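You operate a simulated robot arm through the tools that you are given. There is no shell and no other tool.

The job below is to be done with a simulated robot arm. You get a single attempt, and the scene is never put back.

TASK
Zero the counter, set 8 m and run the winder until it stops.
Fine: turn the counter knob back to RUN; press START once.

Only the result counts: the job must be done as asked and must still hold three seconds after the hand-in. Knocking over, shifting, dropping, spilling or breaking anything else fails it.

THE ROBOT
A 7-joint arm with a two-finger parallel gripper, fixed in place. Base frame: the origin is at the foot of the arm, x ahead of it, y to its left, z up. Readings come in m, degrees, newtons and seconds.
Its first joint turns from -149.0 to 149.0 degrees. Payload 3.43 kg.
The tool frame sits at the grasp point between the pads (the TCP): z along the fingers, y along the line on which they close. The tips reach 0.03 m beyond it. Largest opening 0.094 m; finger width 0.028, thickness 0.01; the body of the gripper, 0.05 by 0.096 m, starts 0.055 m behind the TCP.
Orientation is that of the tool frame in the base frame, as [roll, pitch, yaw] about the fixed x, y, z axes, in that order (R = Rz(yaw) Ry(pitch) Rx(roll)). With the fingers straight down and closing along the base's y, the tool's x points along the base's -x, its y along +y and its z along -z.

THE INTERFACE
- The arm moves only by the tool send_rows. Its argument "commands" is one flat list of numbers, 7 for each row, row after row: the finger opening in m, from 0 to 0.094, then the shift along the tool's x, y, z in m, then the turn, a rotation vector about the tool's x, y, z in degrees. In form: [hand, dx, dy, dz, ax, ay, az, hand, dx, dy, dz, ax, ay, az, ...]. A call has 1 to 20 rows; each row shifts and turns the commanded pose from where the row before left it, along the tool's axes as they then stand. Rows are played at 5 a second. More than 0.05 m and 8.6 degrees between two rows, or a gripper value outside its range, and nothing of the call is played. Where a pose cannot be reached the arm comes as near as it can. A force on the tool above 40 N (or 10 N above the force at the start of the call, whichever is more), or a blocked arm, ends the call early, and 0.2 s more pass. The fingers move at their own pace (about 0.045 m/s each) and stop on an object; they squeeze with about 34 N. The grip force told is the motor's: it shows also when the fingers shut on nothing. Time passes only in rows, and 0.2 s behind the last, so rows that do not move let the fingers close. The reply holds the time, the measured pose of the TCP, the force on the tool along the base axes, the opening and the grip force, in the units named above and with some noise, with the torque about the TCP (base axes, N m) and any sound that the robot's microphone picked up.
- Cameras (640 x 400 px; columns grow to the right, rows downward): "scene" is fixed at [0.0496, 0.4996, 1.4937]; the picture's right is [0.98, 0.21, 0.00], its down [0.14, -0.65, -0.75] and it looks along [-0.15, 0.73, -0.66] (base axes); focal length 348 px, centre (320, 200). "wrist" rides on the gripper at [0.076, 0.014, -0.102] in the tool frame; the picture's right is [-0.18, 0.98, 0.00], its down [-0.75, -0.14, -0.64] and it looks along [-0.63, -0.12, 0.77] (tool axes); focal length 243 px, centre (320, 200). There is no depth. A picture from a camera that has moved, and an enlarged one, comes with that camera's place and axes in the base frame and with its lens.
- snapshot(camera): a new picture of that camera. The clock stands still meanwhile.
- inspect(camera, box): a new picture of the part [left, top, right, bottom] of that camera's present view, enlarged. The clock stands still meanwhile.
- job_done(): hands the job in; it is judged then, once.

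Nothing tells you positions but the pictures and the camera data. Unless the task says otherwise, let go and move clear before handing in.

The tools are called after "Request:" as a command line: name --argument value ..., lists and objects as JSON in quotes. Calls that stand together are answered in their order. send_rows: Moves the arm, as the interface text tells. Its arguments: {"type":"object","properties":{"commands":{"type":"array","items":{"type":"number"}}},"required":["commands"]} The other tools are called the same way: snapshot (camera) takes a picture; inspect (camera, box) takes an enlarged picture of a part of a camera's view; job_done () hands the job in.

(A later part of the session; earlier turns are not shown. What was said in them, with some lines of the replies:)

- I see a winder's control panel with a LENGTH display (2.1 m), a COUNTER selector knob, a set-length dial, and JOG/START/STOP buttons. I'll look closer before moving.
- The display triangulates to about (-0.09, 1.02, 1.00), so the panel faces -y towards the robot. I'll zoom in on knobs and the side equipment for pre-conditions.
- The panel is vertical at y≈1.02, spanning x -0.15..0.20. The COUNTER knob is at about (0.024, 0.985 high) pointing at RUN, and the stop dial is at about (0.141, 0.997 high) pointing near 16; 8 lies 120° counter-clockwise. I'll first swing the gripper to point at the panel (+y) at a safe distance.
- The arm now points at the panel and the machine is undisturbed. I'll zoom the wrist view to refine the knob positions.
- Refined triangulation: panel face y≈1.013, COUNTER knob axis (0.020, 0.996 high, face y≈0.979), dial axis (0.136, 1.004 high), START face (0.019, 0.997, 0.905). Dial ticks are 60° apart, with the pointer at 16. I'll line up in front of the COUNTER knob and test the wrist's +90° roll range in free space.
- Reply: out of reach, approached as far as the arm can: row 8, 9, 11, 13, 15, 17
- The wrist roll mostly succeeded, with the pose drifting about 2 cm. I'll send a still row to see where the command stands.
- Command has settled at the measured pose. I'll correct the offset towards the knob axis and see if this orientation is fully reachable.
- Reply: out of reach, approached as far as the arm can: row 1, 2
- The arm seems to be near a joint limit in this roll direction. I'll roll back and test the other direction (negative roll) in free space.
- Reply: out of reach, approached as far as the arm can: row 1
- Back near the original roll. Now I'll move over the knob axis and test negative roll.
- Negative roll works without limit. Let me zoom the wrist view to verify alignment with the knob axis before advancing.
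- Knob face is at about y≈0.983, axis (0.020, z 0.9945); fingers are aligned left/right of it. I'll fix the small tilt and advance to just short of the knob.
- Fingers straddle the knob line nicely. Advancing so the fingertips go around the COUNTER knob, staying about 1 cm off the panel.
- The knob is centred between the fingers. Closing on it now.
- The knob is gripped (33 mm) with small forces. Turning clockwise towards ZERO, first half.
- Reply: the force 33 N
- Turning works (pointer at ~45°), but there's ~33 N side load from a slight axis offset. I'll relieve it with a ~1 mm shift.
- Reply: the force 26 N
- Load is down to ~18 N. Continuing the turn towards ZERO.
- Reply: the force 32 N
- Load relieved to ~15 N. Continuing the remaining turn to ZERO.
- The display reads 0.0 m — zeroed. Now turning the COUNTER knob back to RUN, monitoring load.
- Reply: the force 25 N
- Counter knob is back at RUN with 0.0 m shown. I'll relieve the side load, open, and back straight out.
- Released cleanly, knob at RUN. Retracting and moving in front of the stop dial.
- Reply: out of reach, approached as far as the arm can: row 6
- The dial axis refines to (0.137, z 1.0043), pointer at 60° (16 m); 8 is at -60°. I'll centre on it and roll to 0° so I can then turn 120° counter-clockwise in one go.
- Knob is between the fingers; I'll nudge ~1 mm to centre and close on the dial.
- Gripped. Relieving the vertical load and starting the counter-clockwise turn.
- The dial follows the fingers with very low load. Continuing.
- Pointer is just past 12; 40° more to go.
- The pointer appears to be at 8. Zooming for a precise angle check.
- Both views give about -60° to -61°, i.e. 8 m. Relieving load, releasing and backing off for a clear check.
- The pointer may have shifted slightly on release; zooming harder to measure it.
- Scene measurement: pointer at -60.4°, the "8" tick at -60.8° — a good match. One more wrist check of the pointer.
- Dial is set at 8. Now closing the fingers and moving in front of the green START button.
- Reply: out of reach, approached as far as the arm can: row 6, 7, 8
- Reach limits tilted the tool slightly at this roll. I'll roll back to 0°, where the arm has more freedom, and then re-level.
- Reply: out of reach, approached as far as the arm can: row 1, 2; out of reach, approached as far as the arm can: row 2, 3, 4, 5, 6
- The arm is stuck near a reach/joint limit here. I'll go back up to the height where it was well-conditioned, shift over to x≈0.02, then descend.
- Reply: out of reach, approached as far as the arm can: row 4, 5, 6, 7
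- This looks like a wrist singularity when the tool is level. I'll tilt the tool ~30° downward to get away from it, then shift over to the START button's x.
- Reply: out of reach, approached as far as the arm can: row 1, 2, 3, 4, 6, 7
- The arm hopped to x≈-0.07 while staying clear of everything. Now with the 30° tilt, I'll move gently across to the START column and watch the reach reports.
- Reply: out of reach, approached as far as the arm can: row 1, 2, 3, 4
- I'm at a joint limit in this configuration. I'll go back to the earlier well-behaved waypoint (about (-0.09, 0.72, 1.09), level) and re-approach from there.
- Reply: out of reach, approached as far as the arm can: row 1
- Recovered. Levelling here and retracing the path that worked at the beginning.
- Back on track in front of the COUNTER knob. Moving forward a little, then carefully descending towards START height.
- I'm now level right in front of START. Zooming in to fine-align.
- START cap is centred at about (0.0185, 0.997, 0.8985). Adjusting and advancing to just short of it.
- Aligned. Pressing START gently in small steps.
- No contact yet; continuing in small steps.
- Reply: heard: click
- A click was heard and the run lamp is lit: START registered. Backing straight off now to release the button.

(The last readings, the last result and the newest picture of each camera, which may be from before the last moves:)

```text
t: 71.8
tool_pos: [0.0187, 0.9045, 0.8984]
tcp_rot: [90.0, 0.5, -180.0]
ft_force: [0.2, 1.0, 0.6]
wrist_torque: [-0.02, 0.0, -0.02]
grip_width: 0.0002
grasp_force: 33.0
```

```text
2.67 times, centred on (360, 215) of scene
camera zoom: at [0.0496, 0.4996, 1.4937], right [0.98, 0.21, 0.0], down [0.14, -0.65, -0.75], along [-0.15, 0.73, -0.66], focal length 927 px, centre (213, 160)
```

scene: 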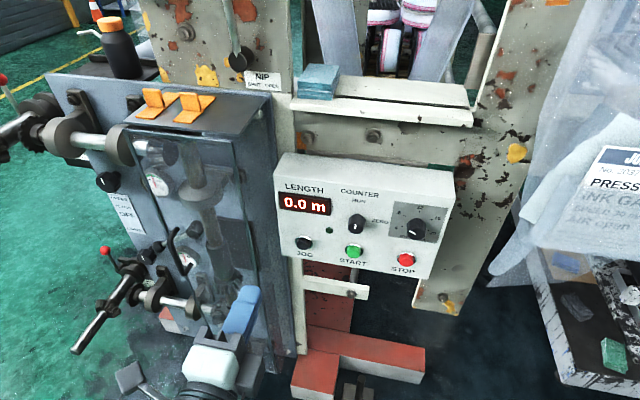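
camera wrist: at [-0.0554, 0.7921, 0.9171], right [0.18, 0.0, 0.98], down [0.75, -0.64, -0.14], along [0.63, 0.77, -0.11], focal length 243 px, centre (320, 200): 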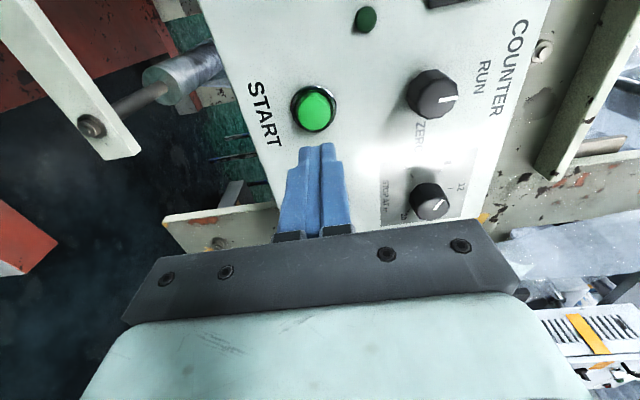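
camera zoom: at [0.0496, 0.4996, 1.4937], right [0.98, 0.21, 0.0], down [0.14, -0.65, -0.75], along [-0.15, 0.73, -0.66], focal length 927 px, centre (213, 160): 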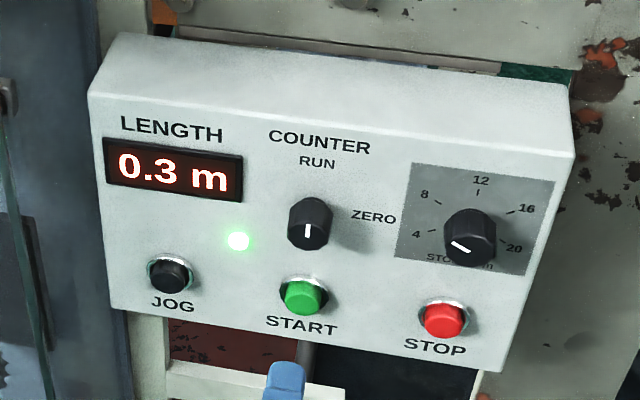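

The winder is running (0.3 m). I'll hold still, clear of the panel, and wait for it to stop on its own.

Request:
send_rows --commands '[0.0, 0, 0, 0, 0, 0, 0, 0.0, 0, 0, 0, 0, 0, 0, 0.0, 0, 0, 0, 0, 0, 0, 0.0, 0, 0, 0, 0, 0, 0, 0.0, 0, 0, 0, 0, 0, 0, 0.0, 0, 0, 0, 0, 0, 0, 0.0, 0, 0, 0, 0, 0, 0, 0.0, 0, 0, 0, 0, 0, 0, 0.0, 0, 0, 0, 0, 0, 0, 0.0, 0, 0, 0, 0, 0, 0, 0.0, 0, 0, 0, 0, 0, 0, 0.0, 0, 0, 0, 0, 0, 0, 0.0, 0, 0, 0, 0, 0, 0, 0.0, 0, 0, 0, 0, 0, 0, 0.0, 0, 0, 0, 0, 0, 0, 0.0, 0, 0, 0, 0, 0, 0, 0.0, 0, 0, 0, 0, 0, 0, 0.0, 0, 0, 0, 0, 0, 0, 0.0, 0, 0, 0, 0, 0, 0, 0.0, 0, 0, 0, 0, 0, 0]'

Request:
snapshot --camera "scene"

```text
t: 76.0
tool_pos: [0.0175, 0.9045, 0.8983]
tcp_rot: [89.9, 0.4, 180.0]
ft_force: [1.0, 0.1, -0.3]
wrist_torque: [0.01, 0.0, 0.04]
grip_width: 0.0002
grasp_force: 32.9
```

```text
taken
```

scene: 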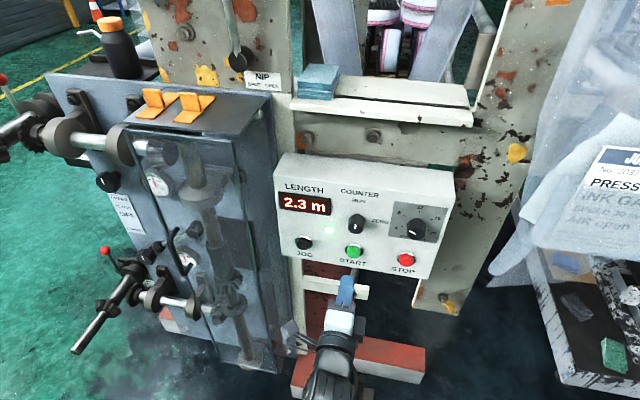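

It's at 2.3 m and counting at about 0.5 m/s. Waiting on.

Request:
send_rows --commands '[0.0, 0, 0, 0, 0, 0, 0, 0.0, 0, 0, 0, 0, 0, 0, 0.0, 0, 0, 0, 0, 0, 0, 0.0, 0, 0, 0, 0, 0, 0, 0.0, 0, 0, 0, 0, 0, 0, 0.0, 0, 0, 0, 0, 0, 0, 0.0, 0, 0, 0, 0, 0, 0, 0.0, 0, 0, 0, 0, 0, 0, 0.0, 0, 0, 0, 0, 0, 0, 0.0, 0, 0, 0, 0, 0, 0, 0.0, 0, 0, 0, 0, 0, 0, 0.0, 0, 0, 0, 0, 0, 0, 0.0, 0, 0, 0, 0, 0, 0, 0.0, 0, 0, 0, 0, 0, 0, 0.0, 0, 0, 0, 0, 0, 0, 0.0, 0, 0, 0, 0, 0, 0, 0.0, 0, 0, 0, 0, 0, 0, 0.0, 0, 0, 0, 0, 0, 0, 0.0, 0, 0, 0, 0, 0, 0, 0.0, 0, 0, 0, 0, 0, 0]'

Request:
inspect --camera "scene" --box '[260, 140, 460, 290]'

```text
t: 80.2
tool_pos: [0.0182, 0.9044, 0.8978]
tcp_rot: [89.9, 0.4, -179.9]
ft_force: [-0.4, -0.2, -0.7]
wrist_torque: [0.01, 0.02, 0.0]
grip_width: 0.0
grasp_force: 33.5
```

```text
2.67 times, centred on (360, 215) of scene
camera zoom: at [0.0496, 0.4996, 1.4937], right [0.98, 0.21, 0.0], down [0.14, -0.65, -0.75], along [-0.15, 0.73, -0.66], focal length 927 px, centre (213, 160)
```

zoom: 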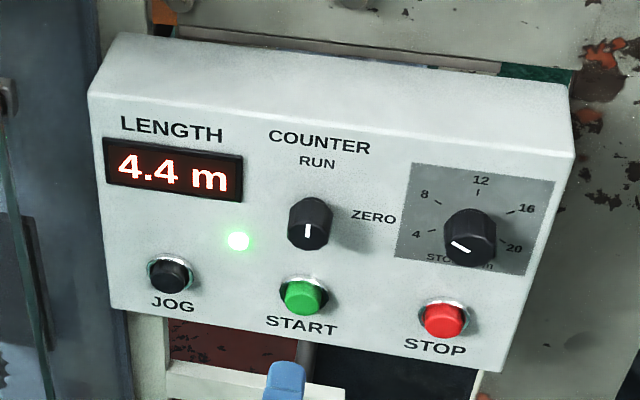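

4.4 m now; still running normally. Waiting on.

Request:
send_rows --commands '[0.0, 0, 0, 0, 0, 0, 0, 0.0, 0, 0, 0, 0, 0, 0, 0.0, 0, 0, 0, 0, 0, 0, 0.0, 0, 0, 0, 0, 0, 0, 0.0, 0, 0, 0, 0, 0, 0, 0.0, 0, 0, 0, 0, 0, 0, 0.0, 0, 0, 0, 0, 0, 0, 0.0, 0, 0, 0, 0, 0, 0, 0.0, 0, 0, 0, 0, 0, 0, 0.0, 0, 0, 0, 0, 0, 0, 0.0, 0, 0, 0, 0, 0, 0, 0.0, 0, 0, 0, 0, 0, 0, 0.0, 0, 0, 0, 0, 0, 0, 0.0, 0, 0, 0, 0, 0, 0, 0.0, 0, 0, 0, 0, 0, 0, 0.0, 0, 0, 0, 0, 0, 0, 0.0, 0, 0, 0, 0, 0, 0, 0.0, 0, 0, 0, 0, 0, 0, 0.0, 0, 0, 0, 0, 0, 0, 0.0, 0, 0, 0, 0, 0, 0]'

Request:
send_rows --commands '[0.0, 0, 0, 0, 0, 0, 0, 0.0, 0, 0, 0, 0, 0, 0, 0.0, 0, 0, 0, 0, 0, 0, 0.0, 0, 0, 0, 0, 0, 0, 0.0, 0, 0, 0, 0, 0, 0, 0.0, 0, 0, 0, 0, 0, 0, 0.0, 0, 0, 0, 0, 0, 0, 0.0, 0, 0, 0, 0, 0, 0, 0.0, 0, 0, 0, 0, 0, 0, 0.0, 0, 0, 0, 0, 0, 0, 0.0, 0, 0, 0, 0, 0, 0, 0.0, 0, 0, 0, 0, 0, 0, 0.0, 0, 0, 0, 0, 0, 0, 0.0, 0, 0, 0, 0, 0, 0, 0.0, 0, 0, 0, 0, 0, 0, 0.0, 0, 0, 0, 0, 0, 0, 0.0, 0, 0, 0, 0, 0, 0, 0.0, 0, 0, 0, 0, 0, 0, 0.0, 0, 0, 0, 0, 0, 0, 0.0, 0, 0, 0, 0, 0, 0]'

Request:
inspect --camera "scene" --box '[260, 140, 460, 290]'

```text
t: 84.4
tool_pos: [0.0181, 0.9042, 0.8983]
tcp_rot: [90.0, 0.4, -180.0]
ft_force: [0.4, 1.1, -0.6]
wrist_torque: [0.01, -0.01, 0.01]
grip_width: 0.0
grasp_force: 33.3
```

```text
t: 88.6
tool_pos: [0.0197, 0.9042, 0.8991]
tcp_rot: [90.0, 0.3, -180.0]
ft_force: [-0.3, 1.0, 0.5]
wrist_torque: [-0.01, 0.0, 0.0]
grip_width: 0.0
grasp_force: 33.1
```

```text
2.67 times, centred on (360, 215) of scene
camera zoom: at [0.0496, 0.4996, 1.4937], right [0.98, 0.21, 0.0], down [0.14, -0.65, -0.75], along [-0.15, 0.73, -0.66], focal length 927 px, centre (213, 160)
```

zoom: 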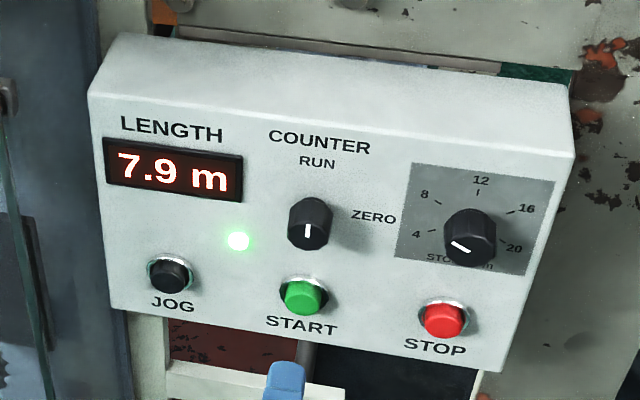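

7.9 m and slowing, lamp still lit. Waiting a bit longer for the automatic stop.

Request:
send_rows --commands '[0.0, 0, 0, 0, 0, 0, 0, 0.0, 0, 0, 0, 0, 0, 0, 0.0, 0, 0, 0, 0, 0, 0, 0.0, 0, 0, 0, 0, 0, 0, 0.0, 0, 0, 0, 0, 0, 0, 0.0, 0, 0, 0, 0, 0, 0, 0.0, 0, 0, 0, 0, 0, 0, 0.0, 0, 0, 0, 0, 0, 0, 0.0, 0, 0, 0, 0, 0, 0, 0.0, 0, 0, 0, 0, 0, 0]'

Request:
inspect --camera "scene" --box '[260, 140, 460, 290]'

```text
t: 90.8
tool_pos: [0.0191, 0.905, 0.8984]
tcp_rot: [89.9, 0.3, -180.0]
ft_force: [0.5, 0.4, 0.8]
wrist_torque: [-0.01, 0.04, 0.0]
grip_width: 0.0
grasp_force: 33.1
```

```text
2.67 times, centred on (360, 215) of scene
camera zoom: at [0.0496, 0.4996, 1.4937], right [0.98, 0.21, 0.0], down [0.14, -0.65, -0.75], along [-0.15, 0.73, -0.66], focal length 927 px, centre (213, 160)
```

zoom: 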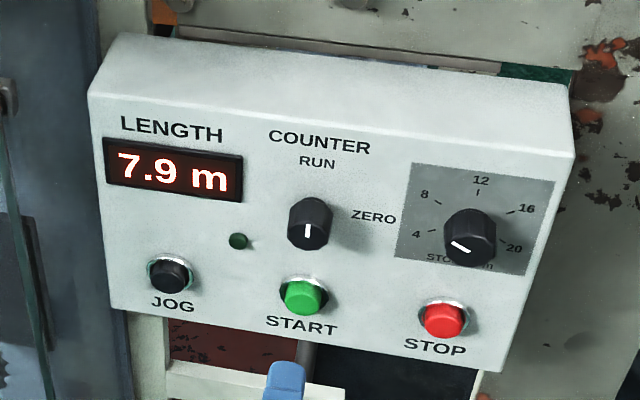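

The winder has stopped by itself at 7.9–8.0 m on the display, the lamp is off, and the knob is at RUN with the dial at 8. I'll back the arm off along its known-good path and check the scene once more.

Request:
send_rows --commands '[0.0, 0, 0.012, 0, 0, 0, 0, 0.0, 0, 0.012, 0, 0, 0, 0, 0.0, 0, 0.012, 0, 0, 0, 0, 0.0, 0, 0.012, 0, 0, 0, 0, 0.0, 0, 0.012, 0, 0, 0, 0, 0.0, 0, 0.012, 0, 0, 0, 0, 0.0, 0, 0.012, 0, 0, 0, 0, 0.0, 0, 0, -0.015, 0, 0, 0, 0.0, 0, 0, -0.015, 0, 0, 0, 0.0, 0, 0, -0.015, 0, 0, 0, 0.0, 0, 0, 0, 0, 0, 0]'

Request:
snapshot --camera "scene"

Request:
inspect --camera "scene" --box '[260, 140, 460, 290]'

```text
t: 93.2
tool_pos: [0.018, 0.8585, 0.9822]
tcp_rot: [90.0, 0.4, 180.0]
ft_force: [1.1, 0.0, -0.1]
wrist_torque: [-0.02, 0.03, 0.03]
grip_width: 0.0002
grasp_force: 32.8
```

```text
taken
```

scene: 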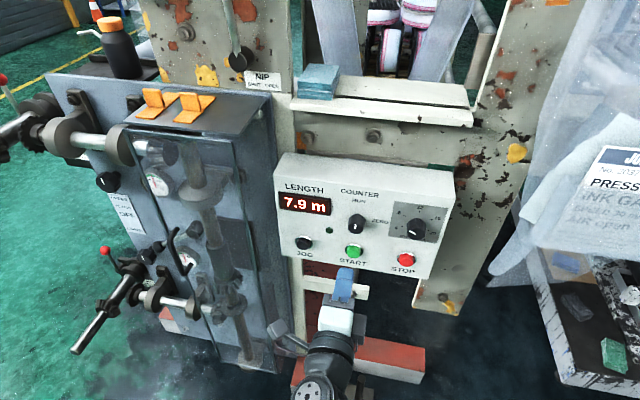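

```text
2.67 times, centred on (360, 215) of scene
camera zoom: at [0.0496, 0.4996, 1.4937], right [0.98, 0.21, 0.0], down [0.14, -0.65, -0.75], along [-0.15, 0.73, -0.66], focal length 927 px, centre (213, 160)
```

zoom: 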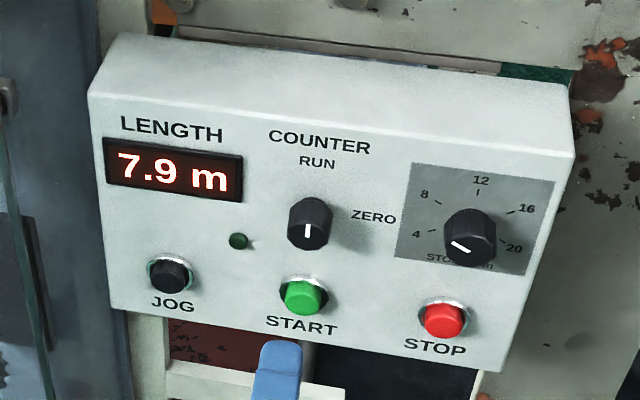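

The winder has stopped on its own (lamp off) with the display steady at 7.9 m. The dial points at 8, COUNTER is at RUN, nothing else was disturbed, and the arm is clear. Handing in.

Request:
job_done

```text
The job is handed in.
```

The counter was zeroed, the stop dial set to 8 m, and the winder ran until it stopped by itself. It stopped with the display reading 7.9 m, not exactly 8.0.

- **Counter:** I turned the knob to ZERO, saw 0.0 m on the display, and turned it back to RUN.
- **Stop dial:** I turned it from 16 to 8. The pointer measured within about a degree of the 8 mark, and a degree is roughly 0.07 m, so a small dial offset could account for the 7.9 m.
- **START:** I pressed it once, heard one click, and the run lamp came on. The lamp was off when it stopped.

I left the 7.9 m result as it was. Correcting it would have meant using JOG or pressing START a second time, which the task did not allow.

On the way to START the arm hit joint limits and once swung about 11 cm off its path. It showed no contact force, and nothing in the scene looked moved afterwards. The arm was clear of the panel, with nothing in the gripper, when I handed in.
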